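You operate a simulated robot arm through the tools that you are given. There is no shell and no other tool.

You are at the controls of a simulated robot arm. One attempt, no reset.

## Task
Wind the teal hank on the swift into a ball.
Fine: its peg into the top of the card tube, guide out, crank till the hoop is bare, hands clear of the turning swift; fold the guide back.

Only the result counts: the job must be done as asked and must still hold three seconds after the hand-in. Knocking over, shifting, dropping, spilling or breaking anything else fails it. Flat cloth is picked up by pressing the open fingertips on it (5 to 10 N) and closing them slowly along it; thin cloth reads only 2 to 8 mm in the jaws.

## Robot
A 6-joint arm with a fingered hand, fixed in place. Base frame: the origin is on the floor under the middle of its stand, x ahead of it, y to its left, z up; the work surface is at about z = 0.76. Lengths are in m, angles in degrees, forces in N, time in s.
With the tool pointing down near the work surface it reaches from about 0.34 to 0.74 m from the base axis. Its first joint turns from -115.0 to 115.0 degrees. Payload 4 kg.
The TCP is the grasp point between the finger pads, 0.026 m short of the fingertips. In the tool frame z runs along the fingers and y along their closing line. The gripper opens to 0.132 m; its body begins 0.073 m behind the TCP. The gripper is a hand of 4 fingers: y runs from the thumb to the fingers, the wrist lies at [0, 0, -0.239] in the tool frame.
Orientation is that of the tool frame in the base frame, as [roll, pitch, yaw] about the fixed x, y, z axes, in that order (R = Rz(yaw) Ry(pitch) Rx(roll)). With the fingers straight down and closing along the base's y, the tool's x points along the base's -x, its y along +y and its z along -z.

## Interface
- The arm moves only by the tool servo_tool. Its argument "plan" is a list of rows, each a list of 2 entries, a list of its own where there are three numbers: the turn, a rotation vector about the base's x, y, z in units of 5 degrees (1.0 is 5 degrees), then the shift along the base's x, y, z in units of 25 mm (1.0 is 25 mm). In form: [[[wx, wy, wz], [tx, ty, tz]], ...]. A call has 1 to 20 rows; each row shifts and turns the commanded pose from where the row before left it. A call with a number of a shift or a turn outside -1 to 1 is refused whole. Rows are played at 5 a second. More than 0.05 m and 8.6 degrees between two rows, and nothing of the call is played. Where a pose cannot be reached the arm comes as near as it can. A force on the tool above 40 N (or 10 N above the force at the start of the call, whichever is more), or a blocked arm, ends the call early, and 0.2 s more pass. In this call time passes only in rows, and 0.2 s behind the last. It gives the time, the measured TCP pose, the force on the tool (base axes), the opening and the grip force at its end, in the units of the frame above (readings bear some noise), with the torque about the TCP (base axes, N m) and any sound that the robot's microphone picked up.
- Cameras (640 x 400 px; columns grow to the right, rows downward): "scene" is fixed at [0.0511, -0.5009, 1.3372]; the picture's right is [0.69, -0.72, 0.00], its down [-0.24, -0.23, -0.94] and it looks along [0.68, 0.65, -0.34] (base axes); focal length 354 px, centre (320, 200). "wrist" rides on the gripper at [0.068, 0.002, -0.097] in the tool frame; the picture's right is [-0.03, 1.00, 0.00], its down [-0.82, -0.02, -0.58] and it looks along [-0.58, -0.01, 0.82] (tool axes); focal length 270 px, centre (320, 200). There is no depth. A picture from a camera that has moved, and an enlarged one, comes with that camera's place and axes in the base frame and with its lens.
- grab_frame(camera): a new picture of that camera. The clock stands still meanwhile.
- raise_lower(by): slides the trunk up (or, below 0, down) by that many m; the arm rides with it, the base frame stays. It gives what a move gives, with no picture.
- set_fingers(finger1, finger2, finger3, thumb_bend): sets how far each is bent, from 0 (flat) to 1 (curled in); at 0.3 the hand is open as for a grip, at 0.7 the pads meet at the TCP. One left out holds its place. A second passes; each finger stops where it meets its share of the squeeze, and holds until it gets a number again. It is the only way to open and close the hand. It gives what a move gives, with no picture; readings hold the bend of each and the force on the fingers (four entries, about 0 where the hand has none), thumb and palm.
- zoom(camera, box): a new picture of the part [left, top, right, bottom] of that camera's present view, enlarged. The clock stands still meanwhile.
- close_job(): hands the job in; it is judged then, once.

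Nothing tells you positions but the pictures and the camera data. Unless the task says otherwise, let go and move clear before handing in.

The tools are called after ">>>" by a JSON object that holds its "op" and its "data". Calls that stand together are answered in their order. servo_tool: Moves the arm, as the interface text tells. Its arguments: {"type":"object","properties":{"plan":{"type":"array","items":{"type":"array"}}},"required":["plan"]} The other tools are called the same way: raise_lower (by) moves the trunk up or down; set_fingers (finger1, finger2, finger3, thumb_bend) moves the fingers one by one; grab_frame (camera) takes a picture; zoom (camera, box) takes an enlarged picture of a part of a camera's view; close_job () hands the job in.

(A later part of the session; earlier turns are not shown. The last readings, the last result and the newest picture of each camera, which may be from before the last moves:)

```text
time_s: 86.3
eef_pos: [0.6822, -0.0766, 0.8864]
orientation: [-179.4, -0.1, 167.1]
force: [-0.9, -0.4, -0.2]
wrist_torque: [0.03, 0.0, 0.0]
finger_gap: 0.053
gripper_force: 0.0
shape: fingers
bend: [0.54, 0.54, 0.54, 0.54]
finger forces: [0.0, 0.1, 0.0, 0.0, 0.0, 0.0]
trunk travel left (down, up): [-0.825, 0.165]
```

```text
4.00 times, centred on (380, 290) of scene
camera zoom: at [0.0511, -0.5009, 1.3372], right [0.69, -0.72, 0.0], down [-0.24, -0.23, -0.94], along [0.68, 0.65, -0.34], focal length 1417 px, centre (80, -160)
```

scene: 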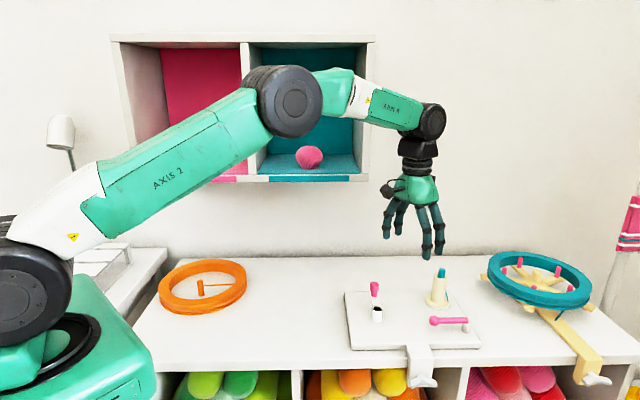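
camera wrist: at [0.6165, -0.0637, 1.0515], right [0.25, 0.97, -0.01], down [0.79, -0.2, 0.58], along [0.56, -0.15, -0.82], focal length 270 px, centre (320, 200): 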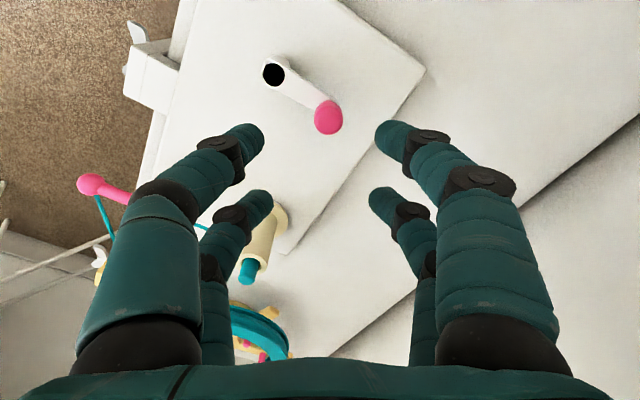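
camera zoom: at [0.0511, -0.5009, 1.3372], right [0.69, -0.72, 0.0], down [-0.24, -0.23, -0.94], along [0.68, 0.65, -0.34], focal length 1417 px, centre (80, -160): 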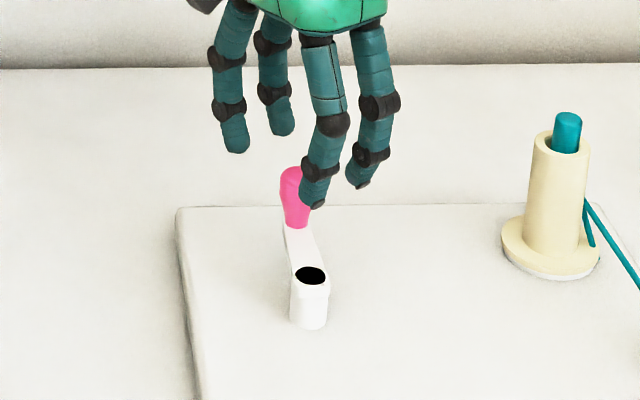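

The knob is centred between the fingers. I'll lower over it and close the cage.

>>> {"op": "servo_tool", "data": {"plan": [[[0, 0, 0], [0.07, 0.01, -0.5]], [[0, 0, 0], [0.06, 0.01, -0.56]]]}}

>>> {"op": "set_fingers", "data": {"finger1": 0.62, "finger2": 0.62, "finger3": 0.62, "thumb_bend": 0.62}}

>>> {"op": "zoom", "data": {"camera": "wrist", "box": [220, 60, 420, 260]}}

>>> {"op": "zoom", "data": {"camera": "scene", "box": [320, 240, 440, 340]}}

```text
time_s: 86.9
eef_pos: [0.6866, -0.0776, 0.8592]
orientation: [-179.4, -0.1, 167.0]
force: [-0.1, 0.3, -0.2]
wrist_torque: [-0.02, -0.02, 0.0]
finger_gap: 0.0528
gripper_force: 0.0
shape: fingers
bend: [0.54, 0.54, 0.54, 0.54]
finger forces: [0.0, 0.1, 0.1, 0.1, 0.0, 0.1]
trunk travel left (down, up): [-0.825, 0.165]
```

```text
time_s: 87.9
eef_pos: [0.686, -0.0768, 0.8601]
orientation: [-179.4, -0.2, 167.1]
force: [0.9, -0.4, 0.6]
wrist_torque: [0.02, 0.01, 0.01]
finger_gap: 0.027
gripper_force: 0.2
shape: fingers
bend: [0.62, 0.62, 0.62, 0.62]
finger forces: [0.2, 0.1, 0.0, 0.0, 0.0, 0.0]
trunk travel left (down, up): [-0.825, 0.165]
```

```text
2.00 times, centred on (320, 160) of wrist
camera zoom: at [0.6182, -0.0595, 0.9575], right [0.25, 0.97, -0.01], down [0.79, -0.2, 0.58], along [0.56, -0.15, -0.82], focal length 541 px, centre (320, 280)
```

zoom: 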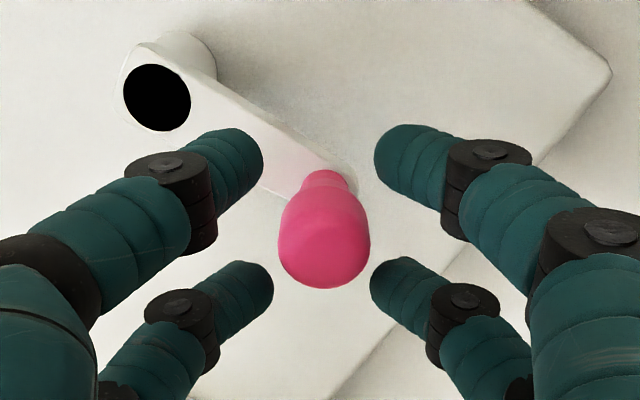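

```text
4.00 times, centred on (380, 290) of scene
camera zoom: at [0.0511, -0.5009, 1.3372], right [0.69, -0.72, 0.0], down [-0.24, -0.23, -0.94], along [0.68, 0.65, -0.34], focal length 1417 px, centre (80, -160)
```

zoom: 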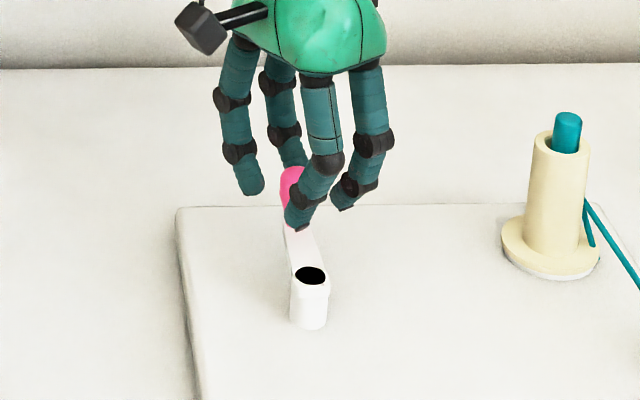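

>>> {"op": "set_fingers", "data": {"finger1": 0.68, "finger2": 0.68, "finger3": 0.68, "thumb_bend": 0.68}}

>>> {"op": "zoom", "data": {"camera": "wrist", "box": [220, 60, 420, 260]}}

```text
time_s: 88.9
eef_pos: [0.6852, -0.0763, 0.8597]
orientation: [-179.3, 0.0, 167.1]
force: [0.4, -0.2, -0.4]
wrist_torque: [-0.01, 0.0, -0.01]
finger_gap: 0.0077
gripper_force: 0.1
shape: fingers
bend: [0.68, 0.68, 0.68, 0.68]
finger forces: [0.0, 0.2, 0.0, 0.0, 0.0, 0.1]
trunk travel left (down, up): [-0.825, 0.165]
```

```text
2.00 times, centred on (320, 160) of wrist
camera zoom: at [0.6182, -0.0594, 0.9575], right [0.25, 0.97, -0.01], down [0.79, -0.2, 0.58], along [0.56, -0.15, -0.82], focal length 541 px, centre (320, 280)
```

zoom: 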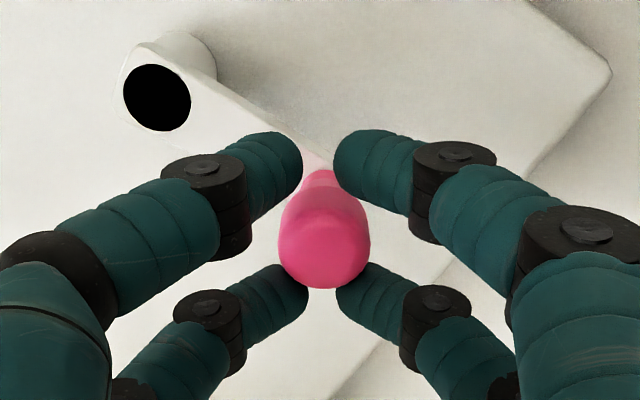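

The cage is closed around the knob with no load. I'll try a quarter turn clockwise and check what happens.

>>> {"op": "servo_tool", "data": {"plan": [[[0, 0, 0], [0.328, -0.428, 0]], [[0, 0, 0], [0.204, -0.496, 0]], [[0, 0, 0], [0.068, -0.536, 0]], [[0, 0, 0], [-0.072, -0.532, 0]], [[0, 0, 0], [-0.208, -0.496, 0]], [[0, 0, 0], [-0.328, -0.424, 0]]]}}

>>> {"op": "zoom", "data": {"camera": "wrist", "box": [220, 60, 420, 260]}}

>>> {"op": "grab_frame", "data": {"camera": "scene"}}

>>> {"op": "zoom", "data": {"camera": "scene", "box": [340, 230, 620, 390]}}

```text
time_s: 90.3
eef_pos: [0.6858, -0.1507, 0.8604]
orientation: [-179.4, -0.1, 167.1]
force: [0.5, 0.7, 0.1]
wrist_torque: [-0.03, 0.01, -0.04]
finger_gap: 0.0073
gripper_force: 0.1
shape: fingers
bend: [0.68, 0.68, 0.68, 0.68]
finger forces: [0.0, 0.1, 0.0, 0.0, 0.1, 0.1]
trunk travel left (down, up): [-0.825, 0.165]
```

```text
2.00 times, centred on (320, 160) of wrist
camera zoom: at [0.618, -0.1326, 0.9569], right [0.25, 0.97, -0.01], down [0.79, -0.2, 0.57], along [0.55, -0.15, -0.82], focal length 541 px, centre (320, 280)
```

zoom: 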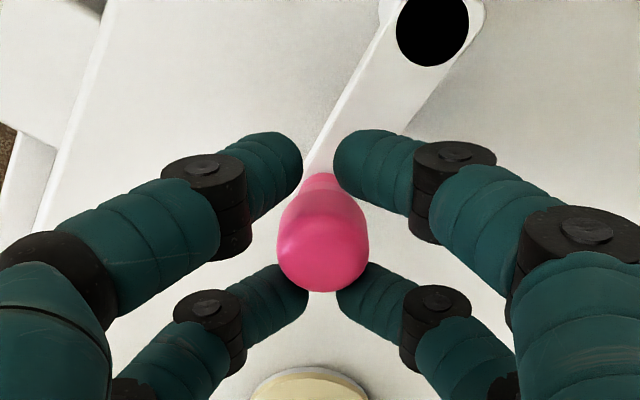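

```text
taken
```

scene: 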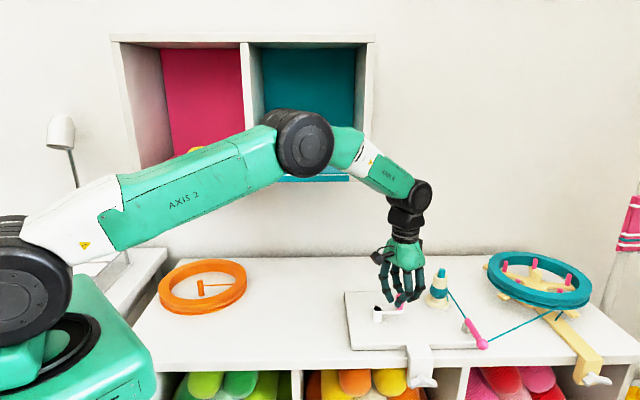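

```text
2.29 times, centred on (480, 310) of scene
camera zoom: at [0.0511, -0.5009, 1.3372], right [0.69, -0.72, 0.0], down [-0.24, -0.23, -0.94], along [0.68, 0.65, -0.34], focal length 810 px, centre (-46, -51)
```

zoom: 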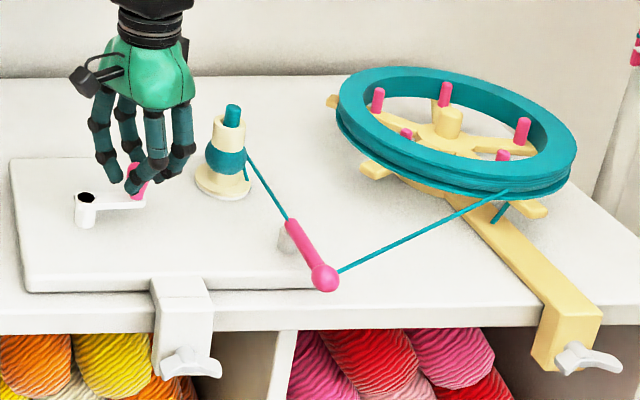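

Clockwise works: yarn is winding onto the tube and the swift turned. I'll make one full turn and check.

>>> {"op": "servo_tool", "data": {"plan": [[[0, 0, 0], [-0.772, -0.408, 0]], [[0, 0, 0], [-0.844, -0.128, 0]], [[0, 0, 0], [-0.828, 0.228, 0]], [[0, 0, 0], [-0.66, 0.544, 0]], [[0, 0, 0], [-0.384, 0.768, 0]], [[0, 0, 0], [-0.036, 0.856, 0]], [[0, 0, 0], [0.316, 0.796, 0]], [[0, 0, 0], [0.608, 0.6, 0]], [[0, 0, 0], [0.804, 0.3, 0]], [[0, 0, 0], [0.856, -0.052, 0]], [[0, 0, 0], [0.76, -0.396, 0]], [[0, 0, 0], [0.532, -0.668, 0]], [[0, 0, 0], [0.212, -0.832, 0]], [[0, 0, 0], [-0.14, -0.844, 0]], [[0, 0, 0], [-0.472, -0.712, 0]]]}}

>>> {"op": "zoom", "data": {"camera": "scene", "box": [340, 230, 620, 390]}}

>>> {"op": "grab_frame", "data": {"camera": "wrist"}}

```text
time_s: 93.5
eef_pos: [0.6831, -0.1482, 0.8612]
orientation: [-179.4, -0.1, 167.1]
force: [0.3, -0.3, 1.3]
wrist_torque: [-0.01, 0.05, -0.01]
finger_gap: 0.0078
gripper_force: 0.1
shape: fingers
bend: [0.68, 0.68, 0.68, 0.68]
finger forces: [0.0, 0.1, 0.0, 0.1, 0.1, 0.0]
trunk travel left (down, up): [-0.825, 0.165]
```

```text
2.29 times, centred on (480, 310) of scene
camera zoom: at [0.0511, -0.5009, 1.3372], right [0.69, -0.72, 0.0], down [-0.24, -0.23, -0.94], along [0.68, 0.65, -0.34], focal length 810 px, centre (-46, -51)
```

zoom: 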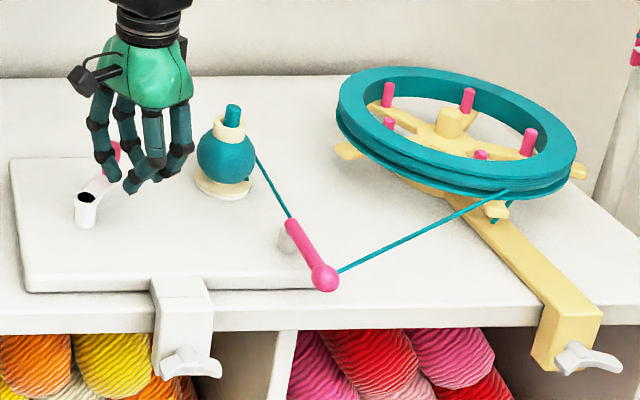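

```text
taken
camera wrist: at [0.6166, -0.1315, 0.9578], right [0.25, 0.97, -0.01], down [0.79, -0.2, 0.58], along [0.56, -0.15, -0.82], focal length 270 px, centre (320, 200)
```

wrist: 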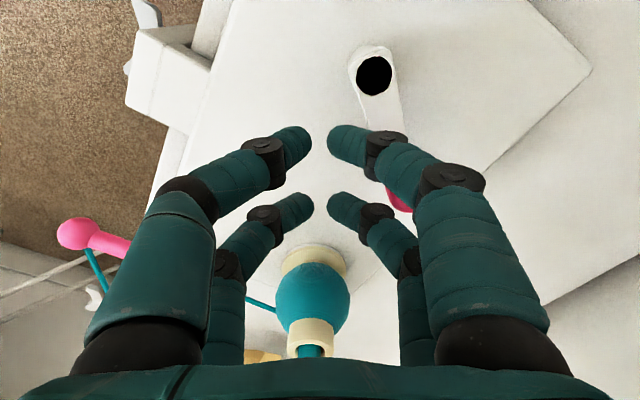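

A full turn was made and the ball is growing, but near the end the knob slipped out between two fingers on one side. I'll rise, and regrip it by pinching it with just the far pair (near pair wide open).

>>> {"op": "servo_tool", "data": {"plan": [[[0, 0, 0], [0, -0.1, 0.3]], [[0, 0, 0], [0, 0, 0.8]], [[0, 0, 0], [0, 0, 0.9]], [[0, 0, 0], [0, 0, 0.9]]]}}

>>> {"op": "set_fingers", "data": {"finger1": 0.1, "finger2": 0.54, "finger3": 0.54, "thumb_bend": 0.1}}

>>> {"op": "grab_frame", "data": {"camera": "wrist"}}

>>> {"op": "zoom", "data": {"camera": "scene", "box": [340, 240, 480, 340]}}

```text
time_s: 94.5
eef_pos: [0.6849, -0.1505, 0.9324]
orientation: [-179.4, 0.0, 167.1]
force: [0.0, 1.0, 0.7]
wrist_torque: [0.03, 0.0, 0.01]
finger_gap: 0.0075
gripper_force: 0.2
shape: fingers
bend: [0.68, 0.68, 0.68, 0.68]
finger forces: [0.1, 0.0, 0.0, 0.0, 0.0, 0.1]
trunk travel left (down, up): [-0.825, 0.165]
```

```text
time_s: 95.5
eef_pos: [0.6841, -0.1509, 0.9336]
orientation: [-179.4, -0.1, 167.1]
force: [-0.1, 0.0, -0.4]
wrist_torque: [-0.01, 0.0, -0.02]
finger_gap: 0.1731
gripper_force: 0.0
shape: fingers
bend: [0.1, 0.54, 0.54, 0.1]
finger forces: [0.1, 0.2, 0.0, 0.1, 0.1, 0.0]
trunk travel left (down, up): [-0.825, 0.165]
```

```text
taken
camera wrist: at [0.6176, -0.1333, 1.0297], right [0.25, 0.97, -0.01], down [0.79, -0.2, 0.58], along [0.56, -0.15, -0.82], focal length 270 px, centre (320, 200)
```

wrist: 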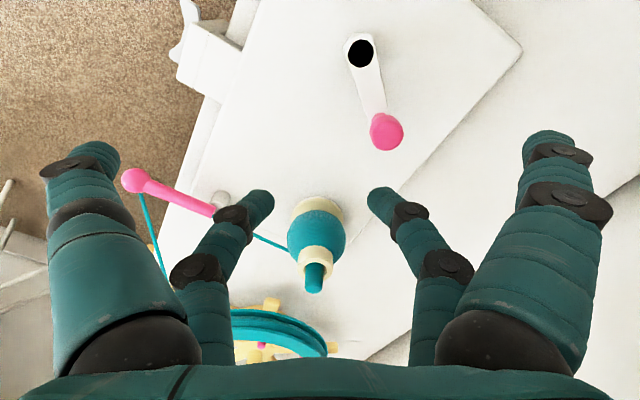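

```text
4.00 times, centred on (410, 290) of scene
camera zoom: at [0.0511, -0.5009, 1.3372], right [0.69, -0.72, 0.0], down [-0.24, -0.23, -0.94], along [0.68, 0.65, -0.34], focal length 1417 px, centre (-40, -160)
```

zoom: 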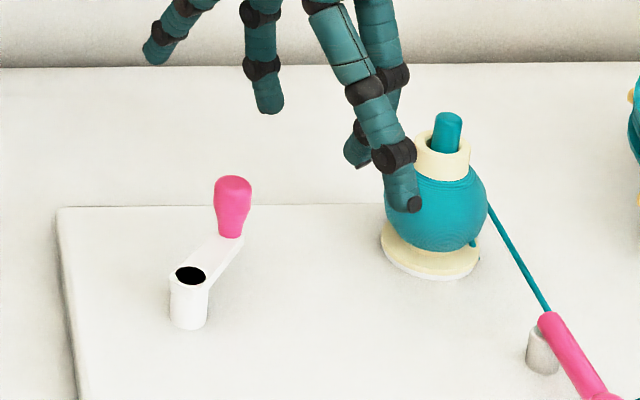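

>>> {"op": "servo_tool", "data": {"plan": [[[0, 0, 0], [-0.08, 0.98, 0]], [[0, 0, 0], [-0.07, 0.98, 0]], [[0, 0, 0], [0, 0, -0.8]], [[0, 0, 0], [0, 0, -0.8]]]}}

>>> {"op": "grab_frame", "data": {"camera": "wrist"}}

```text
time_s: 96.5
eef_pos: [0.6814, -0.103, 0.8926]
orientation: [-179.4, -0.1, 167.2]
force: [-0.1, 0.8, -0.4]
wrist_torque: [0.02, -0.03, 0.0]
finger_gap: 0.1732
gripper_force: 0.0
shape: fingers
bend: [0.1, 0.54, 0.54, 0.1]
finger forces: [0.1, 0.0, 0.1, 0.0, 0.1, 0.1]
trunk travel left (down, up): [-0.825, 0.165]
```

```text
taken
camera wrist: at [0.6141, -0.0845, 0.9899], right [0.25, 0.97, -0.01], down [0.79, -0.2, 0.58], along [0.56, -0.15, -0.82], focal length 270 px, centre (320, 200)
```

wrist: 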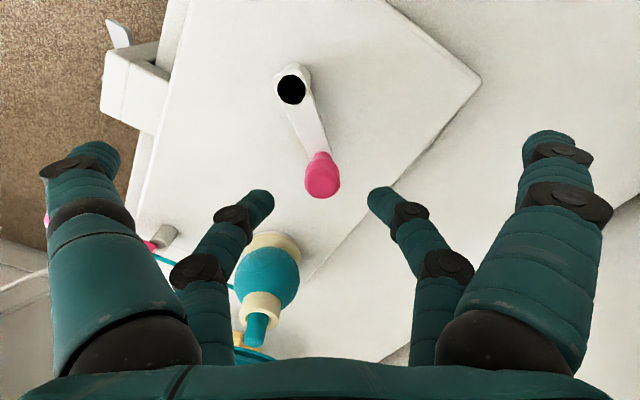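

>>> {"op": "servo_tool", "data": {"plan": [[[0, 0, 0], [-0.01, 0.03, -0.8]], [[0, 0, 0], [0, 0.02, -0.8]]]}}

>>> {"op": "set_fingers", "data": {"finger2": 0.6, "finger3": 0.6}}

>>> {"op": "zoom", "data": {"camera": "wrist", "box": [220, 100, 420, 300]}}

>>> {"op": "zoom", "data": {"camera": "scene", "box": [340, 240, 480, 340]}}

```text
time_s: 97.1
eef_pos: [0.6807, -0.1013, 0.8533]
orientation: [-179.5, 0.0, 167.2]
force: [-0.7, 0.0, -0.2]
wrist_torque: [-0.01, 0.03, 0.01]
finger_gap: 0.173
gripper_force: 0.0
shape: fingers
bend: [0.1, 0.54, 0.54, 0.1]
finger forces: [0.1, 0.0, 0.0, 0.0, 0.0, 0.0]
trunk travel left (down, up): [-0.825, 0.165]
```

```text
time_s: 98.1
eef_pos: [0.6795, -0.1008, 0.8522]
orientation: [-179.3, 0.0, 167.2]
force: [0.3, -0.4, 0.1]
wrist_torque: [0.02, -0.01, 0.02]
finger_gap: 0.1733
gripper_force: 0.0
shape: fingers
bend: [0.1, 0.6, 0.6, 0.1]
finger forces: [0.0, 0.0, 0.1, 0.0, 0.1, 0.1]
trunk travel left (down, up): [-0.825, 0.165]
```

```text
2.00 times, centred on (320, 200) of wrist
camera zoom: at [0.6133, -0.0836, 0.95], right [0.25, 0.97, -0.01], down [0.79, -0.2, 0.58], along [0.56, -0.15, -0.82], focal length 541 px, centre (320, 200)
```

zoom: 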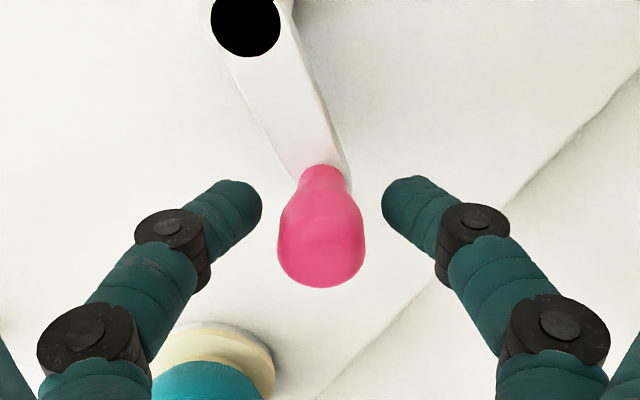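

```text
4.00 times, centred on (410, 290) of scene
camera zoom: at [0.0511, -0.5009, 1.3372], right [0.69, -0.72, 0.0], down [-0.24, -0.23, -0.94], along [0.68, 0.65, -0.34], focal length 1417 px, centre (-40, -160)
```

zoom: 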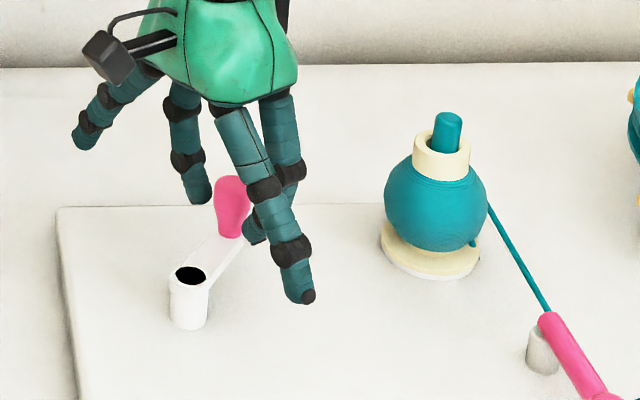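

>>> {"op": "set_fingers", "data": {"finger2": 0.75, "finger3": 0.75}}

>>> {"op": "zoom", "data": {"camera": "wrist", "box": [220, 100, 420, 300]}}

```text
time_s: 99.1
eef_pos: [0.6801, -0.1003, 0.8518]
orientation: [-179.4, 0.0, 167.1]
force: [-1.3, 0.6, -4.5]
wrist_torque: [0.04, 0.13, -0.01]
finger_gap: 0.1732
gripper_force: 7.6
shape: fingers
bend: [0.1, 0.67, 0.66, 0.1]
finger forces: [0.0, 7.6, 7.8, 0.1, 0.0, 0.0]
trunk travel left (down, up): [-0.825, 0.165]
```

```text
2.00 times, centred on (320, 200) of wrist
camera zoom: at [0.6133, -0.0836, 0.9496], right [0.25, 0.97, -0.01], down [0.79, -0.2, 0.58], along [0.56, -0.15, -0.82], focal length 541 px, centre (320, 200)
```

zoom: 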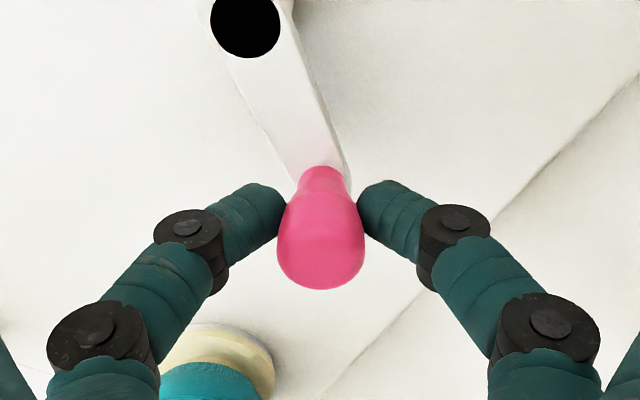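

The knob is pinched at about 8 N. I'll crank half a turn and check the hold.

>>> {"op": "servo_tool", "data": {"plan": [[[0, 0, 0], [-0.06, -0.856, 0]], [[0, 0, 0], [-0.4, -0.756, 0]], [[0, 0, 0], [-0.676, -0.528, 0]], [[0, 0, 0], [-0.832, -0.208, 0]], [[0, 0, 0], [-0.844, 0.152, 0]], [[0, 0, 0], [-0.708, 0.476, 0]], [[0, 0, 0], [-0.456, 0.728, 0]], [[0, 0, 0], [-0.12, 0.848, 0]]]}}

>>> {"op": "grab_frame", "data": {"camera": "wrist"}}

```text
time_s: 100.9
eef_pos: [0.5771, -0.1056, 0.8525]
orientation: [-179.3, -0.2, 167.1]
force: [-2.4, 0.6, -5.2]
wrist_torque: [0.04, 0.17, 0.01]
finger_gap: 0.1729
gripper_force: 7.6
shape: fingers
bend: [0.1, 0.68, 0.67, 0.1]
finger forces: [0.0, 7.5, 7.4, 0.0, 0.0, 0.0]
trunk travel left (down, up): [-0.825, 0.165]
```

```text
taken
camera wrist: at [0.5102, -0.0872, 0.95], right [0.25, 0.97, -0.01], down [0.79, -0.2, 0.58], along [0.56, -0.15, -0.82], focal length 270 px, centre (320, 200)
```

wrist: 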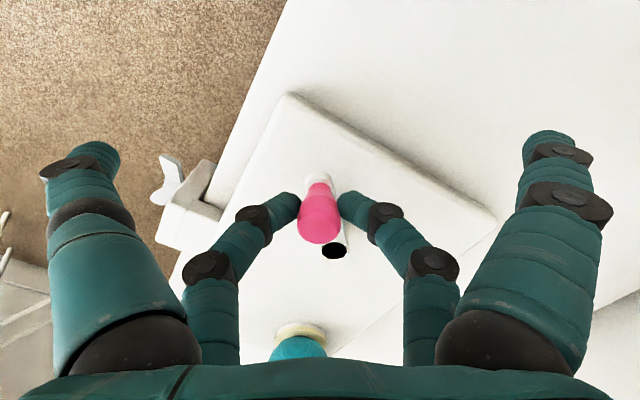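

The pinch holds well. Continuing the cranking in longer runs.

>>> {"op": "servo_tool", "data": {"plan": [[[0, 0, 0], [0.236, 0.824, 0]], [[0, 0, 0], [0.552, 0.656, 0]], [[0, 0, 0], [0.768, 0.376, 0]], [[0, 0, 0], [0.856, 0.028, 0]], [[0, 0, 0], [0.796, -0.32, 0]], [[0, 0, 0], [0.596, -0.616, 0]], [[0, 0, 0], [0.292, -0.804, 0]], [[0, 0, 0], [-0.06, -0.856, 0]], [[0, 0, 0], [-0.4, -0.756, 0]], [[0, 0, 0], [-0.676, -0.528, 0]], [[0, 0, 0], [-0.832, -0.208, 0]], [[0, 0, 0], [-0.844, 0.152, 0]], [[0, 0, 0], [-0.708, 0.476, 0]], [[0, 0, 0], [-0.456, 0.728, 0]], [[0, 0, 0], [-0.12, 0.848, 0]], [[0, 0, 0], [0.236, 0.824, 0]], [[0, 0, 0], [0.552, 0.656, 0]], [[0, 0, 0], [0.768, 0.376, 0]], [[0, 0, 0], [0.856, 0.028, 0]], [[0, 0, 0], [0.796, -0.32, 0]]]}}

>>> {"op": "grab_frame", "data": {"camera": "wrist"}}

>>> {"op": "zoom", "data": {"camera": "scene", "box": [340, 230, 620, 390]}}

```text
time_s: 105.1
eef_pos: [0.6586, -0.0647, 0.8527]
orientation: [-179.4, 0.1, 167.1]
force: [-1.5, -2.7, -3.0]
wrist_torque: [-0.04, 0.07, -0.08]
finger_gap: 0.1732
gripper_force: 7.0
shape: fingers
bend: [0.1, 0.7, 0.68, 0.1]
finger forces: [0.0, 5.3, 8.9, 0.0, 0.0, 0.0]
trunk travel left (down, up): [-0.825, 0.165]
```

```text
taken
camera wrist: at [0.5913, -0.0477, 0.9501], right [0.25, 0.97, -0.01], down [0.79, -0.2, 0.58], along [0.56, -0.15, -0.82], focal length 270 px, centre (320, 200)
```

wrist: 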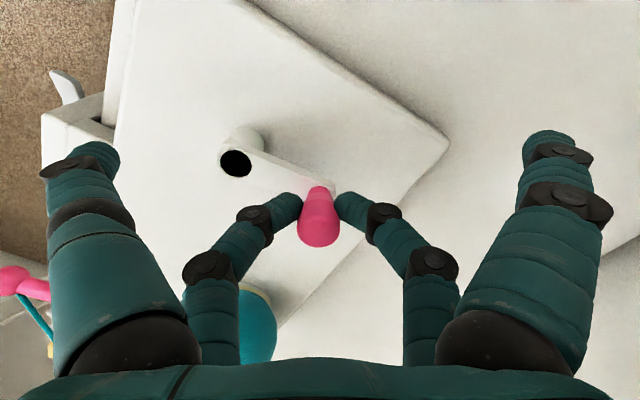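

```text
2.29 times, centred on (480, 310) of scene
camera zoom: at [0.0511, -0.5009, 1.3372], right [0.69, -0.72, 0.0], down [-0.24, -0.23, -0.94], along [0.68, 0.65, -0.34], focal length 810 px, centre (-46, -51)
```

zoom: 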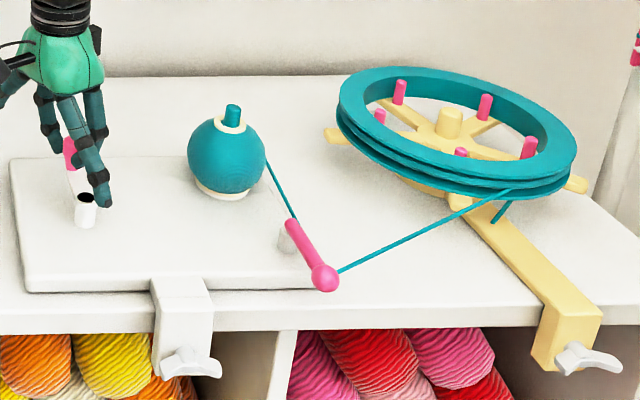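

The ball is growing steadily and the hank is thinning. Continuing.

>>> {"op": "servo_tool", "data": {"plan": [[[0, 0, 0], [0.58, -0.65, 0]], [[0, 0, 0], [0.292, -0.804, 0]], [[0, 0, 0], [-0.06, -0.856, 0]], [[0, 0, 0], [-0.4, -0.756, 0]], [[0, 0, 0], [-0.676, -0.528, 0]], [[0, 0, 0], [-0.832, -0.208, 0]], [[0, 0, 0], [-0.844, 0.152, 0]], [[0, 0, 0], [-0.708, 0.476, 0]], [[0, 0, 0], [-0.456, 0.728, 0]], [[0, 0, 0], [-0.12, 0.848, 0]], [[0, 0, 0], [0.236, 0.824, 0]], [[0, 0, 0], [0.552, 0.656, 0]], [[0, 0, 0], [0.768, 0.376, 0]], [[0, 0, 0], [0.856, 0.028, 0]], [[0, 0, 0], [0.796, -0.32, 0]], [[0, 0, 0], [0.596, -0.616, 0]], [[0, 0, 0], [0.292, -0.804, 0]], [[0, 0, 0], [-0.06, -0.856, 0]], [[0, 0, 0], [-0.4, -0.756, 0]], [[0, 0, 0], [-0.676, -0.528, 0]]]}}

>>> {"op": "grab_frame", "data": {"camera": "wrist"}}

>>> {"op": "zoom", "data": {"camera": "scene", "box": [340, 230, 620, 390]}}

```text
time_s: 109.3
eef_pos: [0.6515, -0.1548, 0.8537]
orientation: [-179.4, 0.0, 167.1]
force: [-3.4, 4.8, -0.6]
wrist_torque: [0.15, 0.09, 0.12]
finger_gap: 0.1731
gripper_force: 7.7
shape: fingers
bend: [0.1, 0.69, 0.69, 0.1]
finger forces: [0.1, 9.4, 5.8, 0.0, 0.0, 0.0]
trunk travel left (down, up): [-0.825, 0.165]
```

```text
taken
camera wrist: at [0.584, -0.1376, 0.9504], right [0.25, 0.97, -0.01], down [0.79, -0.2, 0.58], along [0.56, -0.15, -0.82], focal length 270 px, centre (320, 200)
```

wrist: 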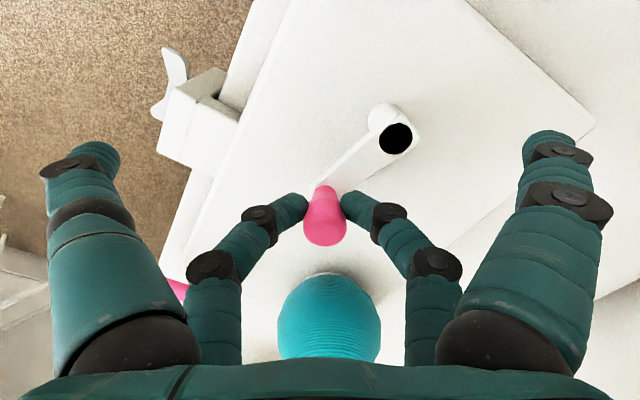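

```text
2.29 times, centred on (480, 310) of scene
camera zoom: at [0.0511, -0.5009, 1.3372], right [0.69, -0.72, 0.0], down [-0.24, -0.23, -0.94], along [0.68, 0.65, -0.34], focal length 810 px, centre (-46, -51)
```

zoom: 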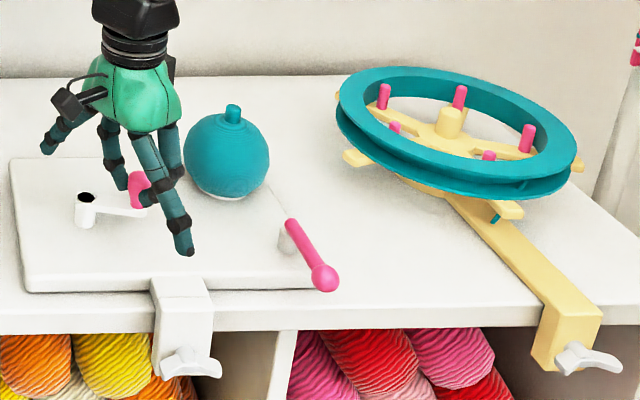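

The strand is gone and the ball looks full. I'll check the hoop closely.

>>> {"op": "zoom", "data": {"camera": "scene", "box": [480, 240, 600, 340]}}

>>> {"op": "zoom", "data": {"camera": "scene", "box": [410, 260, 500, 360]}}

```text
4.00 times, centred on (540, 290) of scene
camera zoom: at [0.0511, -0.5009, 1.3372], right [0.69, -0.72, 0.0], down [-0.24, -0.23, -0.94], along [0.68, 0.65, -0.34], focal length 1417 px, centre (-560, -160)
```

zoom: 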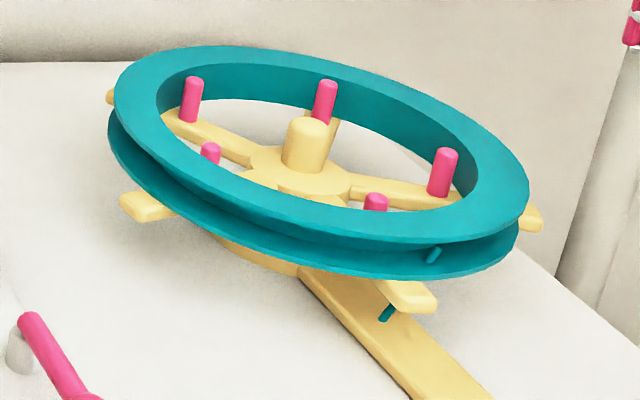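

```text
4.00 times, centred on (455, 310) of scene
camera zoom: at [0.0511, -0.5009, 1.3372], right [0.69, -0.72, 0.0], down [-0.24, -0.23, -0.94], along [0.68, 0.65, -0.34], focal length 1417 px, centre (-220, -240)
```

zoom: 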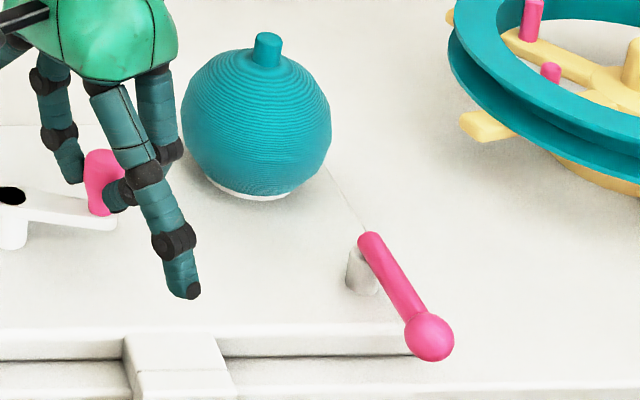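

The groove looks empty. I'll give one more full turn to be sure nothing remains.

>>> {"op": "servo_tool", "data": {"plan": [[[0, 0, 0], [-0.82, -0.2, 0]], [[0, 0, 0], [-0.844, 0.152, 0]], [[0, 0, 0], [-0.708, 0.476, 0]], [[0, 0, 0], [-0.456, 0.728, 0]], [[0, 0, 0], [-0.12, 0.848, 0]], [[0, 0, 0], [0.236, 0.824, 0]], [[0, 0, 0], [0.552, 0.656, 0]], [[0, 0, 0], [0.768, 0.376, 0]], [[0, 0, 0], [0.856, 0.028, 0]], [[0, 0, 0], [0.796, -0.32, 0]], [[0, 0, 0], [0.596, -0.616, 0]], [[0, 0, 0], [0.292, -0.804, 0]], [[0, 0, 0], [-0.06, -0.856, 0]], [[0, 0, 0], [-0.4, -0.756, 0]], [[0, 0, 0], [-0.676, -0.528, 0]]]}}

>>> {"op": "zoom", "data": {"camera": "scene", "box": [480, 240, 600, 340]}}

>>> {"op": "zoom", "data": {"camera": "scene", "box": [340, 230, 620, 390]}}

>>> {"op": "grab_frame", "data": {"camera": "wrist"}}

```text
time_s: 112.5
eef_pos: [0.653, -0.1551, 0.852]
orientation: [-179.4, -0.1, 167.2]
force: [-4.0, 5.3, 0.7]
wrist_torque: [0.14, 0.1, 0.11]
finger_gap: 0.173
gripper_force: 7.5
shape: fingers
bend: [0.1, 0.69, 0.7, 0.1]
finger forces: [0.0, 10.2, 5.9, 0.0, 0.1, 0.0]
trunk travel left (down, up): [-0.825, 0.165]
```

```text
4.00 times, centred on (540, 290) of scene
camera zoom: at [0.0511, -0.5009, 1.3372], right [0.69, -0.72, 0.0], down [-0.24, -0.23, -0.94], along [0.68, 0.65, -0.34], focal length 1417 px, centre (-560, -160)
```

zoom: 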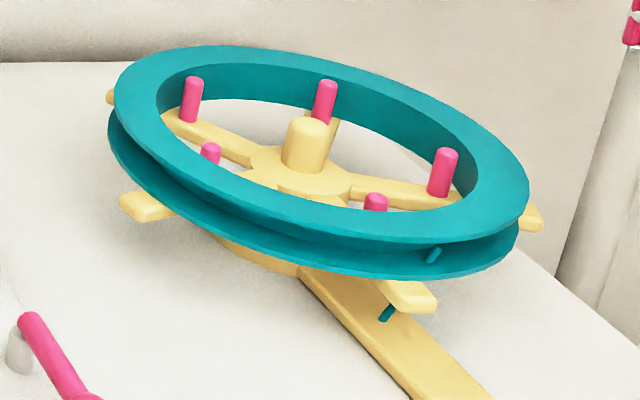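

```text
2.29 times, centred on (480, 310) of scene
camera zoom: at [0.0511, -0.5009, 1.3372], right [0.69, -0.72, 0.0], down [-0.24, -0.23, -0.94], along [0.68, 0.65, -0.34], focal length 810 px, centre (-46, -51)
```

zoom: 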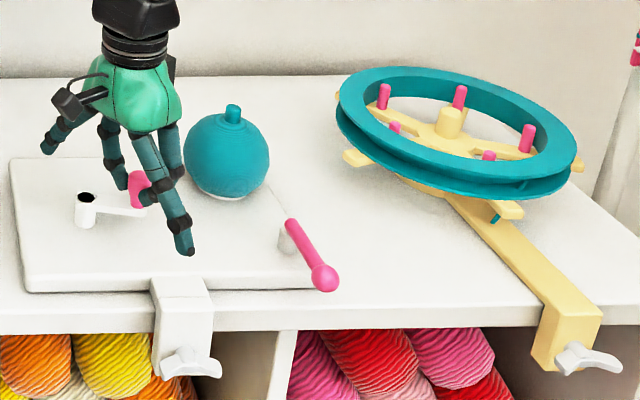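

```text
taken
camera wrist: at [0.5845, -0.1377, 0.9503], right [0.25, 0.97, -0.01], down [0.79, -0.2, 0.58], along [0.56, -0.15, -0.82], focal length 270 px, centre (320, 200)
```

wrist: 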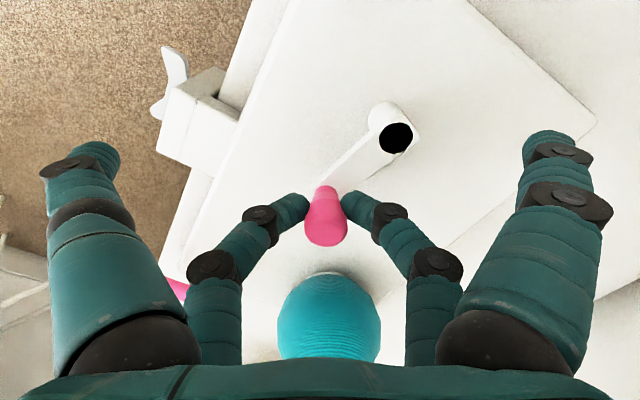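

The swift did not move during the extra turn, so the hoop is bare and the ball is complete. I'll park the crank towards the back-left, out of the guide's way, and let go of the knob.

>>> {"op": "servo_tool", "data": {"plan": [[[0, 0, 0], [-0.82, -0.2, 0]], [[0, 0, 0], [-0.844, 0.152, 0]], [[0, 0, 0], [-0.708, 0.476, 0]], [[0, 0, 0], [-0.456, 0.728, 0]], [[0, 0, 0], [-0.12, 0.848, 0]], [[0, 0, 0], [0.236, 0.824, 0]], [[0, 0, 0], [0.552, 0.656, 0]]]}}

>>> {"op": "set_fingers", "data": {"finger2": 0.54, "finger3": 0.54}}

>>> {"op": "servo_tool", "data": {"plan": [[[0, 0, 0], [0, 0, 0.5]], [[0, 0, 0], [0, 0, 0.9]], [[0, 0, 0], [0, 0, 0.9]], [[0, 0, 0], [0, 0, 0.9]], [[0, 0, 0], [0, 0, 0.9]]]}}

>>> {"op": "grab_frame", "data": {"camera": "wrist"}}

>>> {"op": "grab_frame", "data": {"camera": "scene"}}

```text
time_s: 114.1
eef_pos: [0.5983, -0.0669, 0.8534]
orientation: [-179.3, 0.0, 167.2]
force: [-4.6, 9.2, 0.2]
wrist_torque: [0.19, 0.04, 0.2]
finger_gap: 0.1731
gripper_force: 8.2
shape: fingers
bend: [0.1, 0.69, 0.7, 0.1]
finger forces: [0.1, 12.1, 4.6, 0.0, 0.1, 0.0]
trunk travel left (down, up): [-0.825, 0.165]
```

```text
time_s: 115.1
eef_pos: [0.5984, -0.0688, 0.8518]
orientation: [-179.3, -0.1, 167.1]
force: [0.1, 0.6, 0.2]
wrist_torque: [-0.03, -0.01, 0.03]
finger_gap: 0.173
gripper_force: 0.1
shape: fingers
bend: [0.1, 0.54, 0.54, 0.1]
finger forces: [0.1, 0.0, 0.1, 0.0, 0.0, 0.0]
trunk travel left (down, up): [-0.825, 0.165]
```

```text
time_s: 116.3
eef_pos: [0.5981, -0.068, 0.9566]
orientation: [-179.4, -0.2, 167.2]
force: [-0.8, 0.2, 0.2]
wrist_torque: [0.01, 0.01, 0.05]
finger_gap: 0.1732
gripper_force: 0.1
shape: fingers
bend: [0.1, 0.54, 0.54, 0.1]
finger forces: [0.0, 0.1, 0.0, 0.1, 0.0, 0.1]
trunk travel left (down, up): [-0.825, 0.165]
```

```text
taken
camera wrist: at [0.5302, -0.0505, 1.0533], right [0.25, 0.97, -0.01], down [0.79, -0.2, 0.58], along [0.56, -0.15, -0.82], focal length 270 px, centre (320, 200)
```

wrist: 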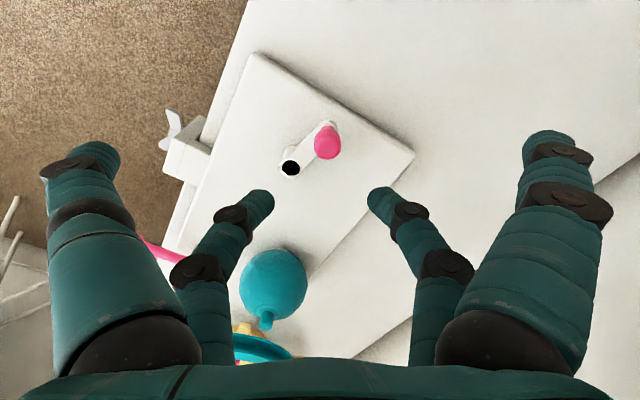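

```text
taken
```

scene: 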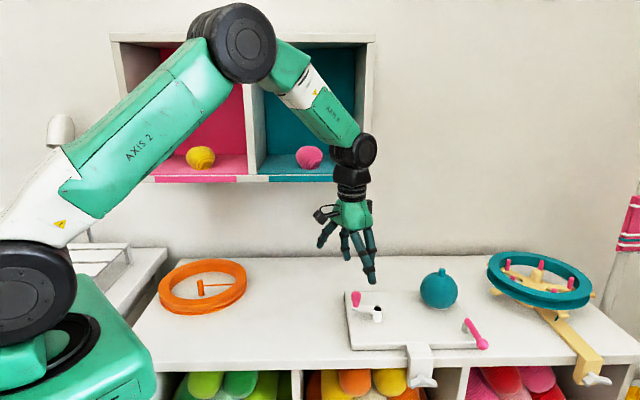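

Crank parked, ball and peg intact. Now I'll move around to the front of the board with the hand tilted, to push the guide back to its folded position from the outside.

>>> {"op": "servo_tool", "data": {"plan": [[[0, 0, 0], [0.07, -0.97, 0]], [[0, 0, 0], [0.07, -0.97, 0]], [[0, 0, 0], [0.07, -0.97, 0]], [[0, 0, 0], [0.07, -0.97, 0]], [[0, 0, 0], [0.07, -0.97, 0]], [[0, 0, 0], [0.07, -0.97, 0]], [[0, 0, 0], [0.07, -0.97, 0]], [[0, 0, 0], [0.07, -0.97, 0]], [[0, 0, 0], [0.07, -0.97, 0]], [[0, 0, 0], [0.07, -0.97, 0]], [[0, 0, 0], [0.07, -0.97, 0]], [[0, 0, 0], [0.07, -0.97, 0]]]}}

>>> {"op": "servo_tool", "data": {"plan": [[[-0.454, -0.891, 0], [0.7, -0.25, 0]], [[-0.454, -0.891, 0], [0.7, -0.25, 0]], [[-0.454, -0.891, 0], [0.7, -0.25, 0]], [[-0.454, -0.891, 0], [0.7, -0.25, 0]]]}}

>>> {"op": "grab_frame", "data": {"camera": "wrist"}}

>>> {"op": "grab_frame", "data": {"camera": "scene"}}

```text
time_s: 118.9
eef_pos: [0.618, -0.3588, 0.9554]
orientation: [-179.5, -0.1, 167.1]
force: [-0.2, 0.3, 0.0]
wrist_torque: [0.04, -0.03, 0.01]
finger_gap: 0.173
gripper_force: 0.0
shape: fingers
bend: [0.1, 0.54, 0.54, 0.1]
finger forces: [0.0, 0.0, 0.0, 0.0, 0.0, 0.0]
trunk travel left (down, up): [-0.825, 0.165]
```

```text
time_s: 119.9
eef_pos: [0.6906, -0.3826, 0.9558]
orientation: [-174.3, 19.4, 168.0]
force: [-0.2, 0.1, 0.2]
wrist_torque: [0.01, 0.01, -0.01]
finger_gap: 0.1731
gripper_force: 0.1
shape: fingers
bend: [0.1, 0.54, 0.54, 0.1]
finger forces: [0.0, 0.1, 0.0, 0.1, 0.1, 0.0]
trunk travel left (down, up): [-0.825, 0.165]
```

```text
taken
camera wrist: at [0.5968, -0.352, 1.0237], right [0.26, 0.96, -0.09], down [0.57, -0.08, 0.82], along [0.78, -0.26, -0.57], focal length 270 px, centre (320, 200)
```

wrist: 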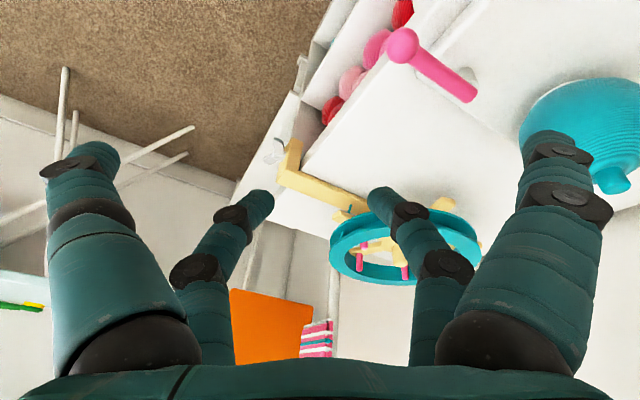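

```text
taken
```

scene: 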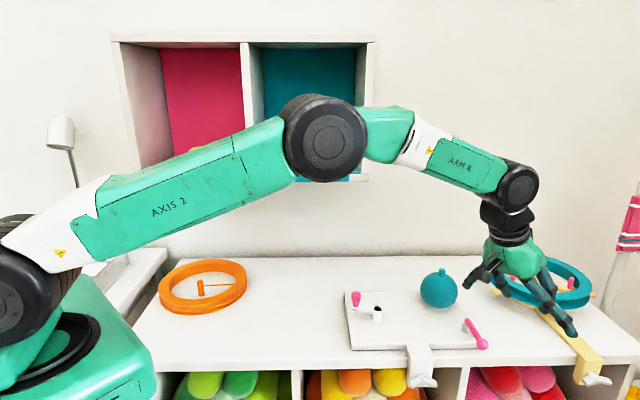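

>>> {"op": "servo_tool", "data": {"plan": [[[0, 0, 0], [0, -0.02, -0.9]], [[0, 0, 0], [0, -0.02, -0.9]], [[0, 0, 0], [0, -0.02, -0.9]]]}}

>>> {"op": "grab_frame", "data": {"camera": "wrist"}}

>>> {"op": "zoom", "data": {"camera": "scene", "box": [420, 220, 620, 380]}}

```text
time_s: 120.7
eef_pos: [0.6893, -0.3832, 0.887]
orientation: [-174.4, 19.3, 168.0]
force: [1.0, 0.1, 0.3]
wrist_torque: [-0.02, -0.01, 0.0]
finger_gap: 0.1731
gripper_force: 0.1
shape: fingers
bend: [0.1, 0.54, 0.54, 0.1]
finger forces: [0.0, 0.1, 0.0, 0.0, 0.1, 0.0]
trunk travel left (down, up): [-0.825, 0.165]
```

```text
taken
camera wrist: at [0.596, -0.3531, 0.956], right [0.26, 0.96, -0.09], down [0.57, -0.08, 0.81], along [0.78, -0.26, -0.57], focal length 270 px, centre (320, 200)
```

wrist: 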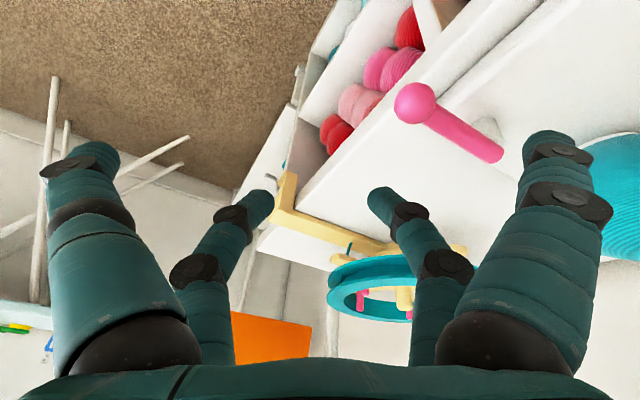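

```text
2.50 times, centred on (520, 300) of scene
camera zoom: at [0.0511, -0.5009, 1.3372], right [0.69, -0.72, 0.0], down [-0.24, -0.23, -0.94], along [0.68, 0.65, -0.34], focal length 885 px, centre (-180, -50)
```

zoom: 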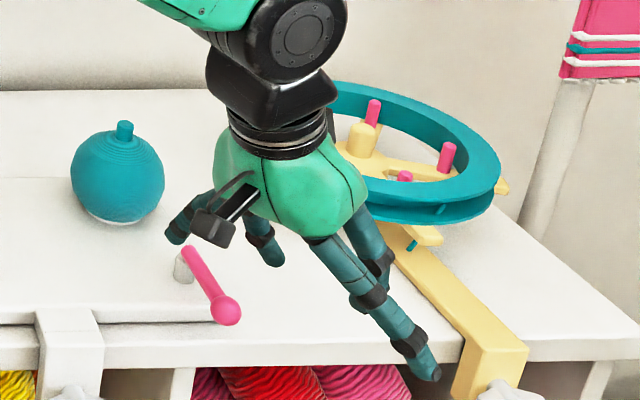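

>>> {"op": "servo_tool", "data": {"plan": [[[0, 0, 0], [0.02, -0.02, -0.82]], [[0, 0, 0], [0.02, -0.02, -0.82]], [[0, 0, 0], [0, 0, -0.8]]]}}

>>> {"op": "grab_frame", "data": {"camera": "wrist"}}

>>> {"op": "zoom", "data": {"camera": "scene", "box": [420, 260, 560, 370]}}

```text
time_s: 121.5
eef_pos: [0.6899, -0.385, 0.828]
orientation: [-174.3, 19.4, 168.0]
force: [-0.1, -0.3, 0.2]
wrist_torque: [0.01, 0.01, 0.05]
finger_gap: 0.1727
gripper_force: 0.0
shape: fingers
bend: [0.1, 0.54, 0.54, 0.1]
finger forces: [0.0, 0.1, 0.0, 0.0, 0.0, 0.0]
trunk travel left (down, up): [-0.825, 0.165]
```

```text
taken
camera wrist: at [0.597, -0.355, 0.8956], right [0.26, 0.96, -0.09], down [0.57, -0.08, 0.81], along [0.78, -0.26, -0.57], focal length 270 px, centre (320, 200)
```

wrist: 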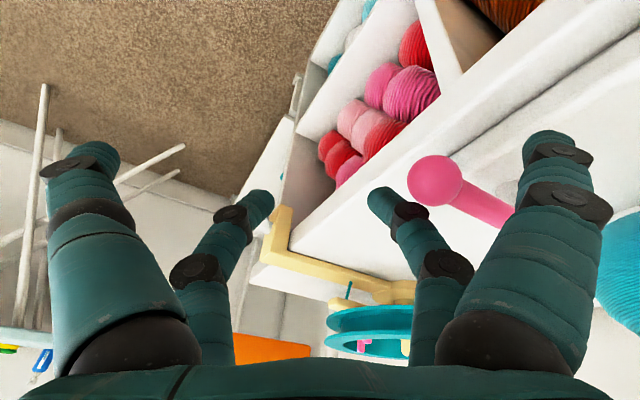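

```text
3.64 times, centred on (490, 315) of scene
camera zoom: at [0.0511, -0.5009, 1.3372], right [0.69, -0.72, 0.0], down [-0.24, -0.23, -0.94], along [0.68, 0.65, -0.34], focal length 1288 px, centre (-298, -218)
```

zoom: 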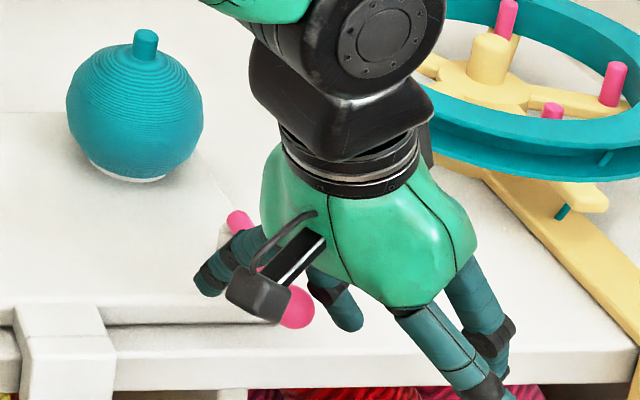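

Finger2 is on the outer side of the guide ball. I'll push it back along its arc, first part.

>>> {"op": "servo_tool", "data": {"plan": [[[0, 0, 0], [-0.388, 0.304, 0]], [[0, 0, 0], [-0.216, 0.164, 0]], [[0, 0, 0], [-0.216, 0.164, 0]], [[0, 0, 0], [-0.186, 0.2, 0]], [[0, 0, 0], [-0.186, 0.2, 0]]]}}

>>> {"op": "grab_frame", "data": {"camera": "wrist"}}

```text
time_s: 122.7
eef_pos: [0.6608, -0.3589, 0.8267]
orientation: [-174.3, 19.3, 168.0]
force: [0.1, -0.6, 0.1]
wrist_torque: [-0.02, -0.03, 0.0]
finger_gap: 0.173
gripper_force: 0.3
shape: fingers
bend: [0.1, 0.54, 0.54, 0.1]
finger forces: [0.0, 0.5, 0.0, 0.1, 0.1, 0.0]
trunk travel left (down, up): [-0.825, 0.165]
```

```text
taken
camera wrist: at [0.5673, -0.3287, 0.8952], right [0.26, 0.96, -0.09], down [0.57, -0.08, 0.81], along [0.78, -0.26, -0.57], focal length 270 px, centre (320, 200)
```

wrist: 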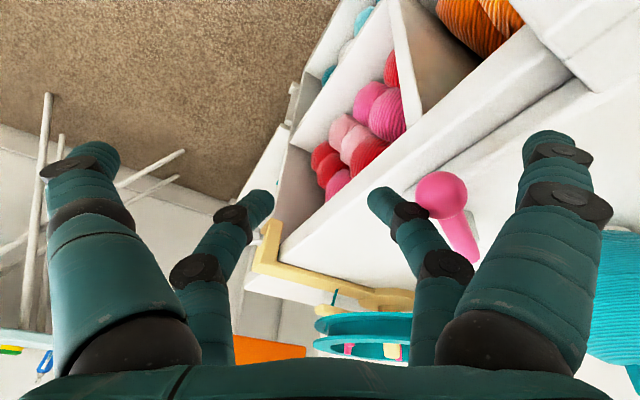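

It is folding back with little force. Continuing along the arc.

>>> {"op": "servo_tool", "data": {"plan": [[[0, 0, 0], [-0.148, 0.23, 0]], [[0, 0, 0], [-0.148, 0.23, 0]], [[0, 0, 0], [-0.106, 0.25, 0]], [[0, 0, 0], [-0.106, 0.25, 0]], [[0, 0, 0], [-0.058, 0.266, 0]], [[0, 0, 0], [-0.058, 0.266, 0]], [[0, 0, 0], [-0.014, 0.274, 0]], [[0, 0, 0], [-0.014, 0.274, 0]]]}}

>>> {"op": "grab_frame", "data": {"camera": "wrist"}}

>>> {"op": "zoom", "data": {"camera": "scene", "box": [380, 240, 540, 370]}}

```text
time_s: 124.5
eef_pos: [0.6434, -0.3076, 0.8267]
orientation: [-174.3, 19.3, 168.0]
force: [-0.4, 0.2, 1.0]
wrist_torque: [0.01, 0.0, 0.0]
finger_gap: 0.1731
gripper_force: 0.1
shape: fingers
bend: [0.1, 0.54, 0.54, 0.1]
finger forces: [0.0, 0.5, 0.0, 0.0, 0.0, 0.0]
trunk travel left (down, up): [-0.825, 0.165]
```

```text
taken
camera wrist: at [0.5509, -0.2776, 0.8953], right [0.26, 0.96, -0.09], down [0.57, -0.08, 0.81], along [0.78, -0.26, -0.57], focal length 270 px, centre (320, 200)
```

wrist: 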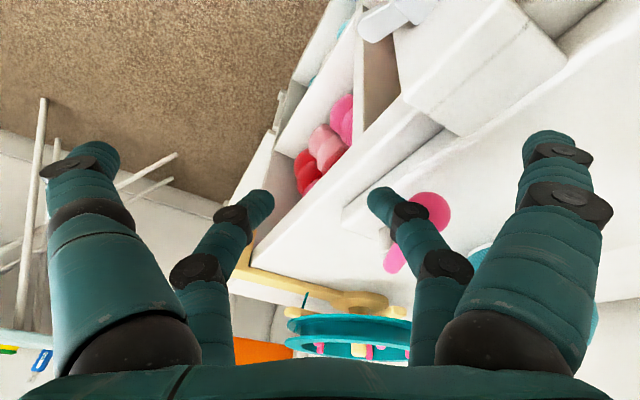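

```text
3.08 times, centred on (460, 305) of scene
camera zoom: at [0.0511, -0.5009, 1.3372], right [0.69, -0.72, 0.0], down [-0.24, -0.23, -0.94], along [0.68, 0.65, -0.34], focal length 1090 px, centre (-111, -123)
```

zoom: 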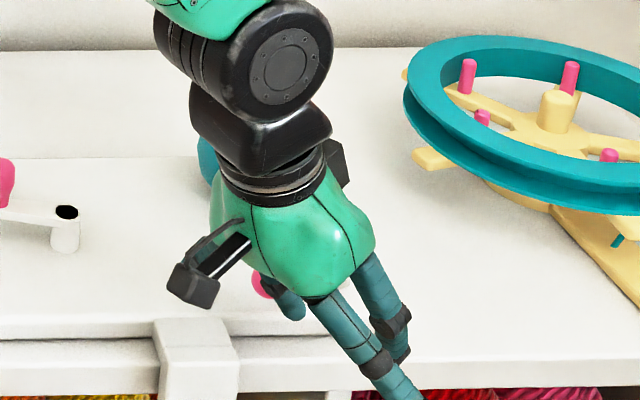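

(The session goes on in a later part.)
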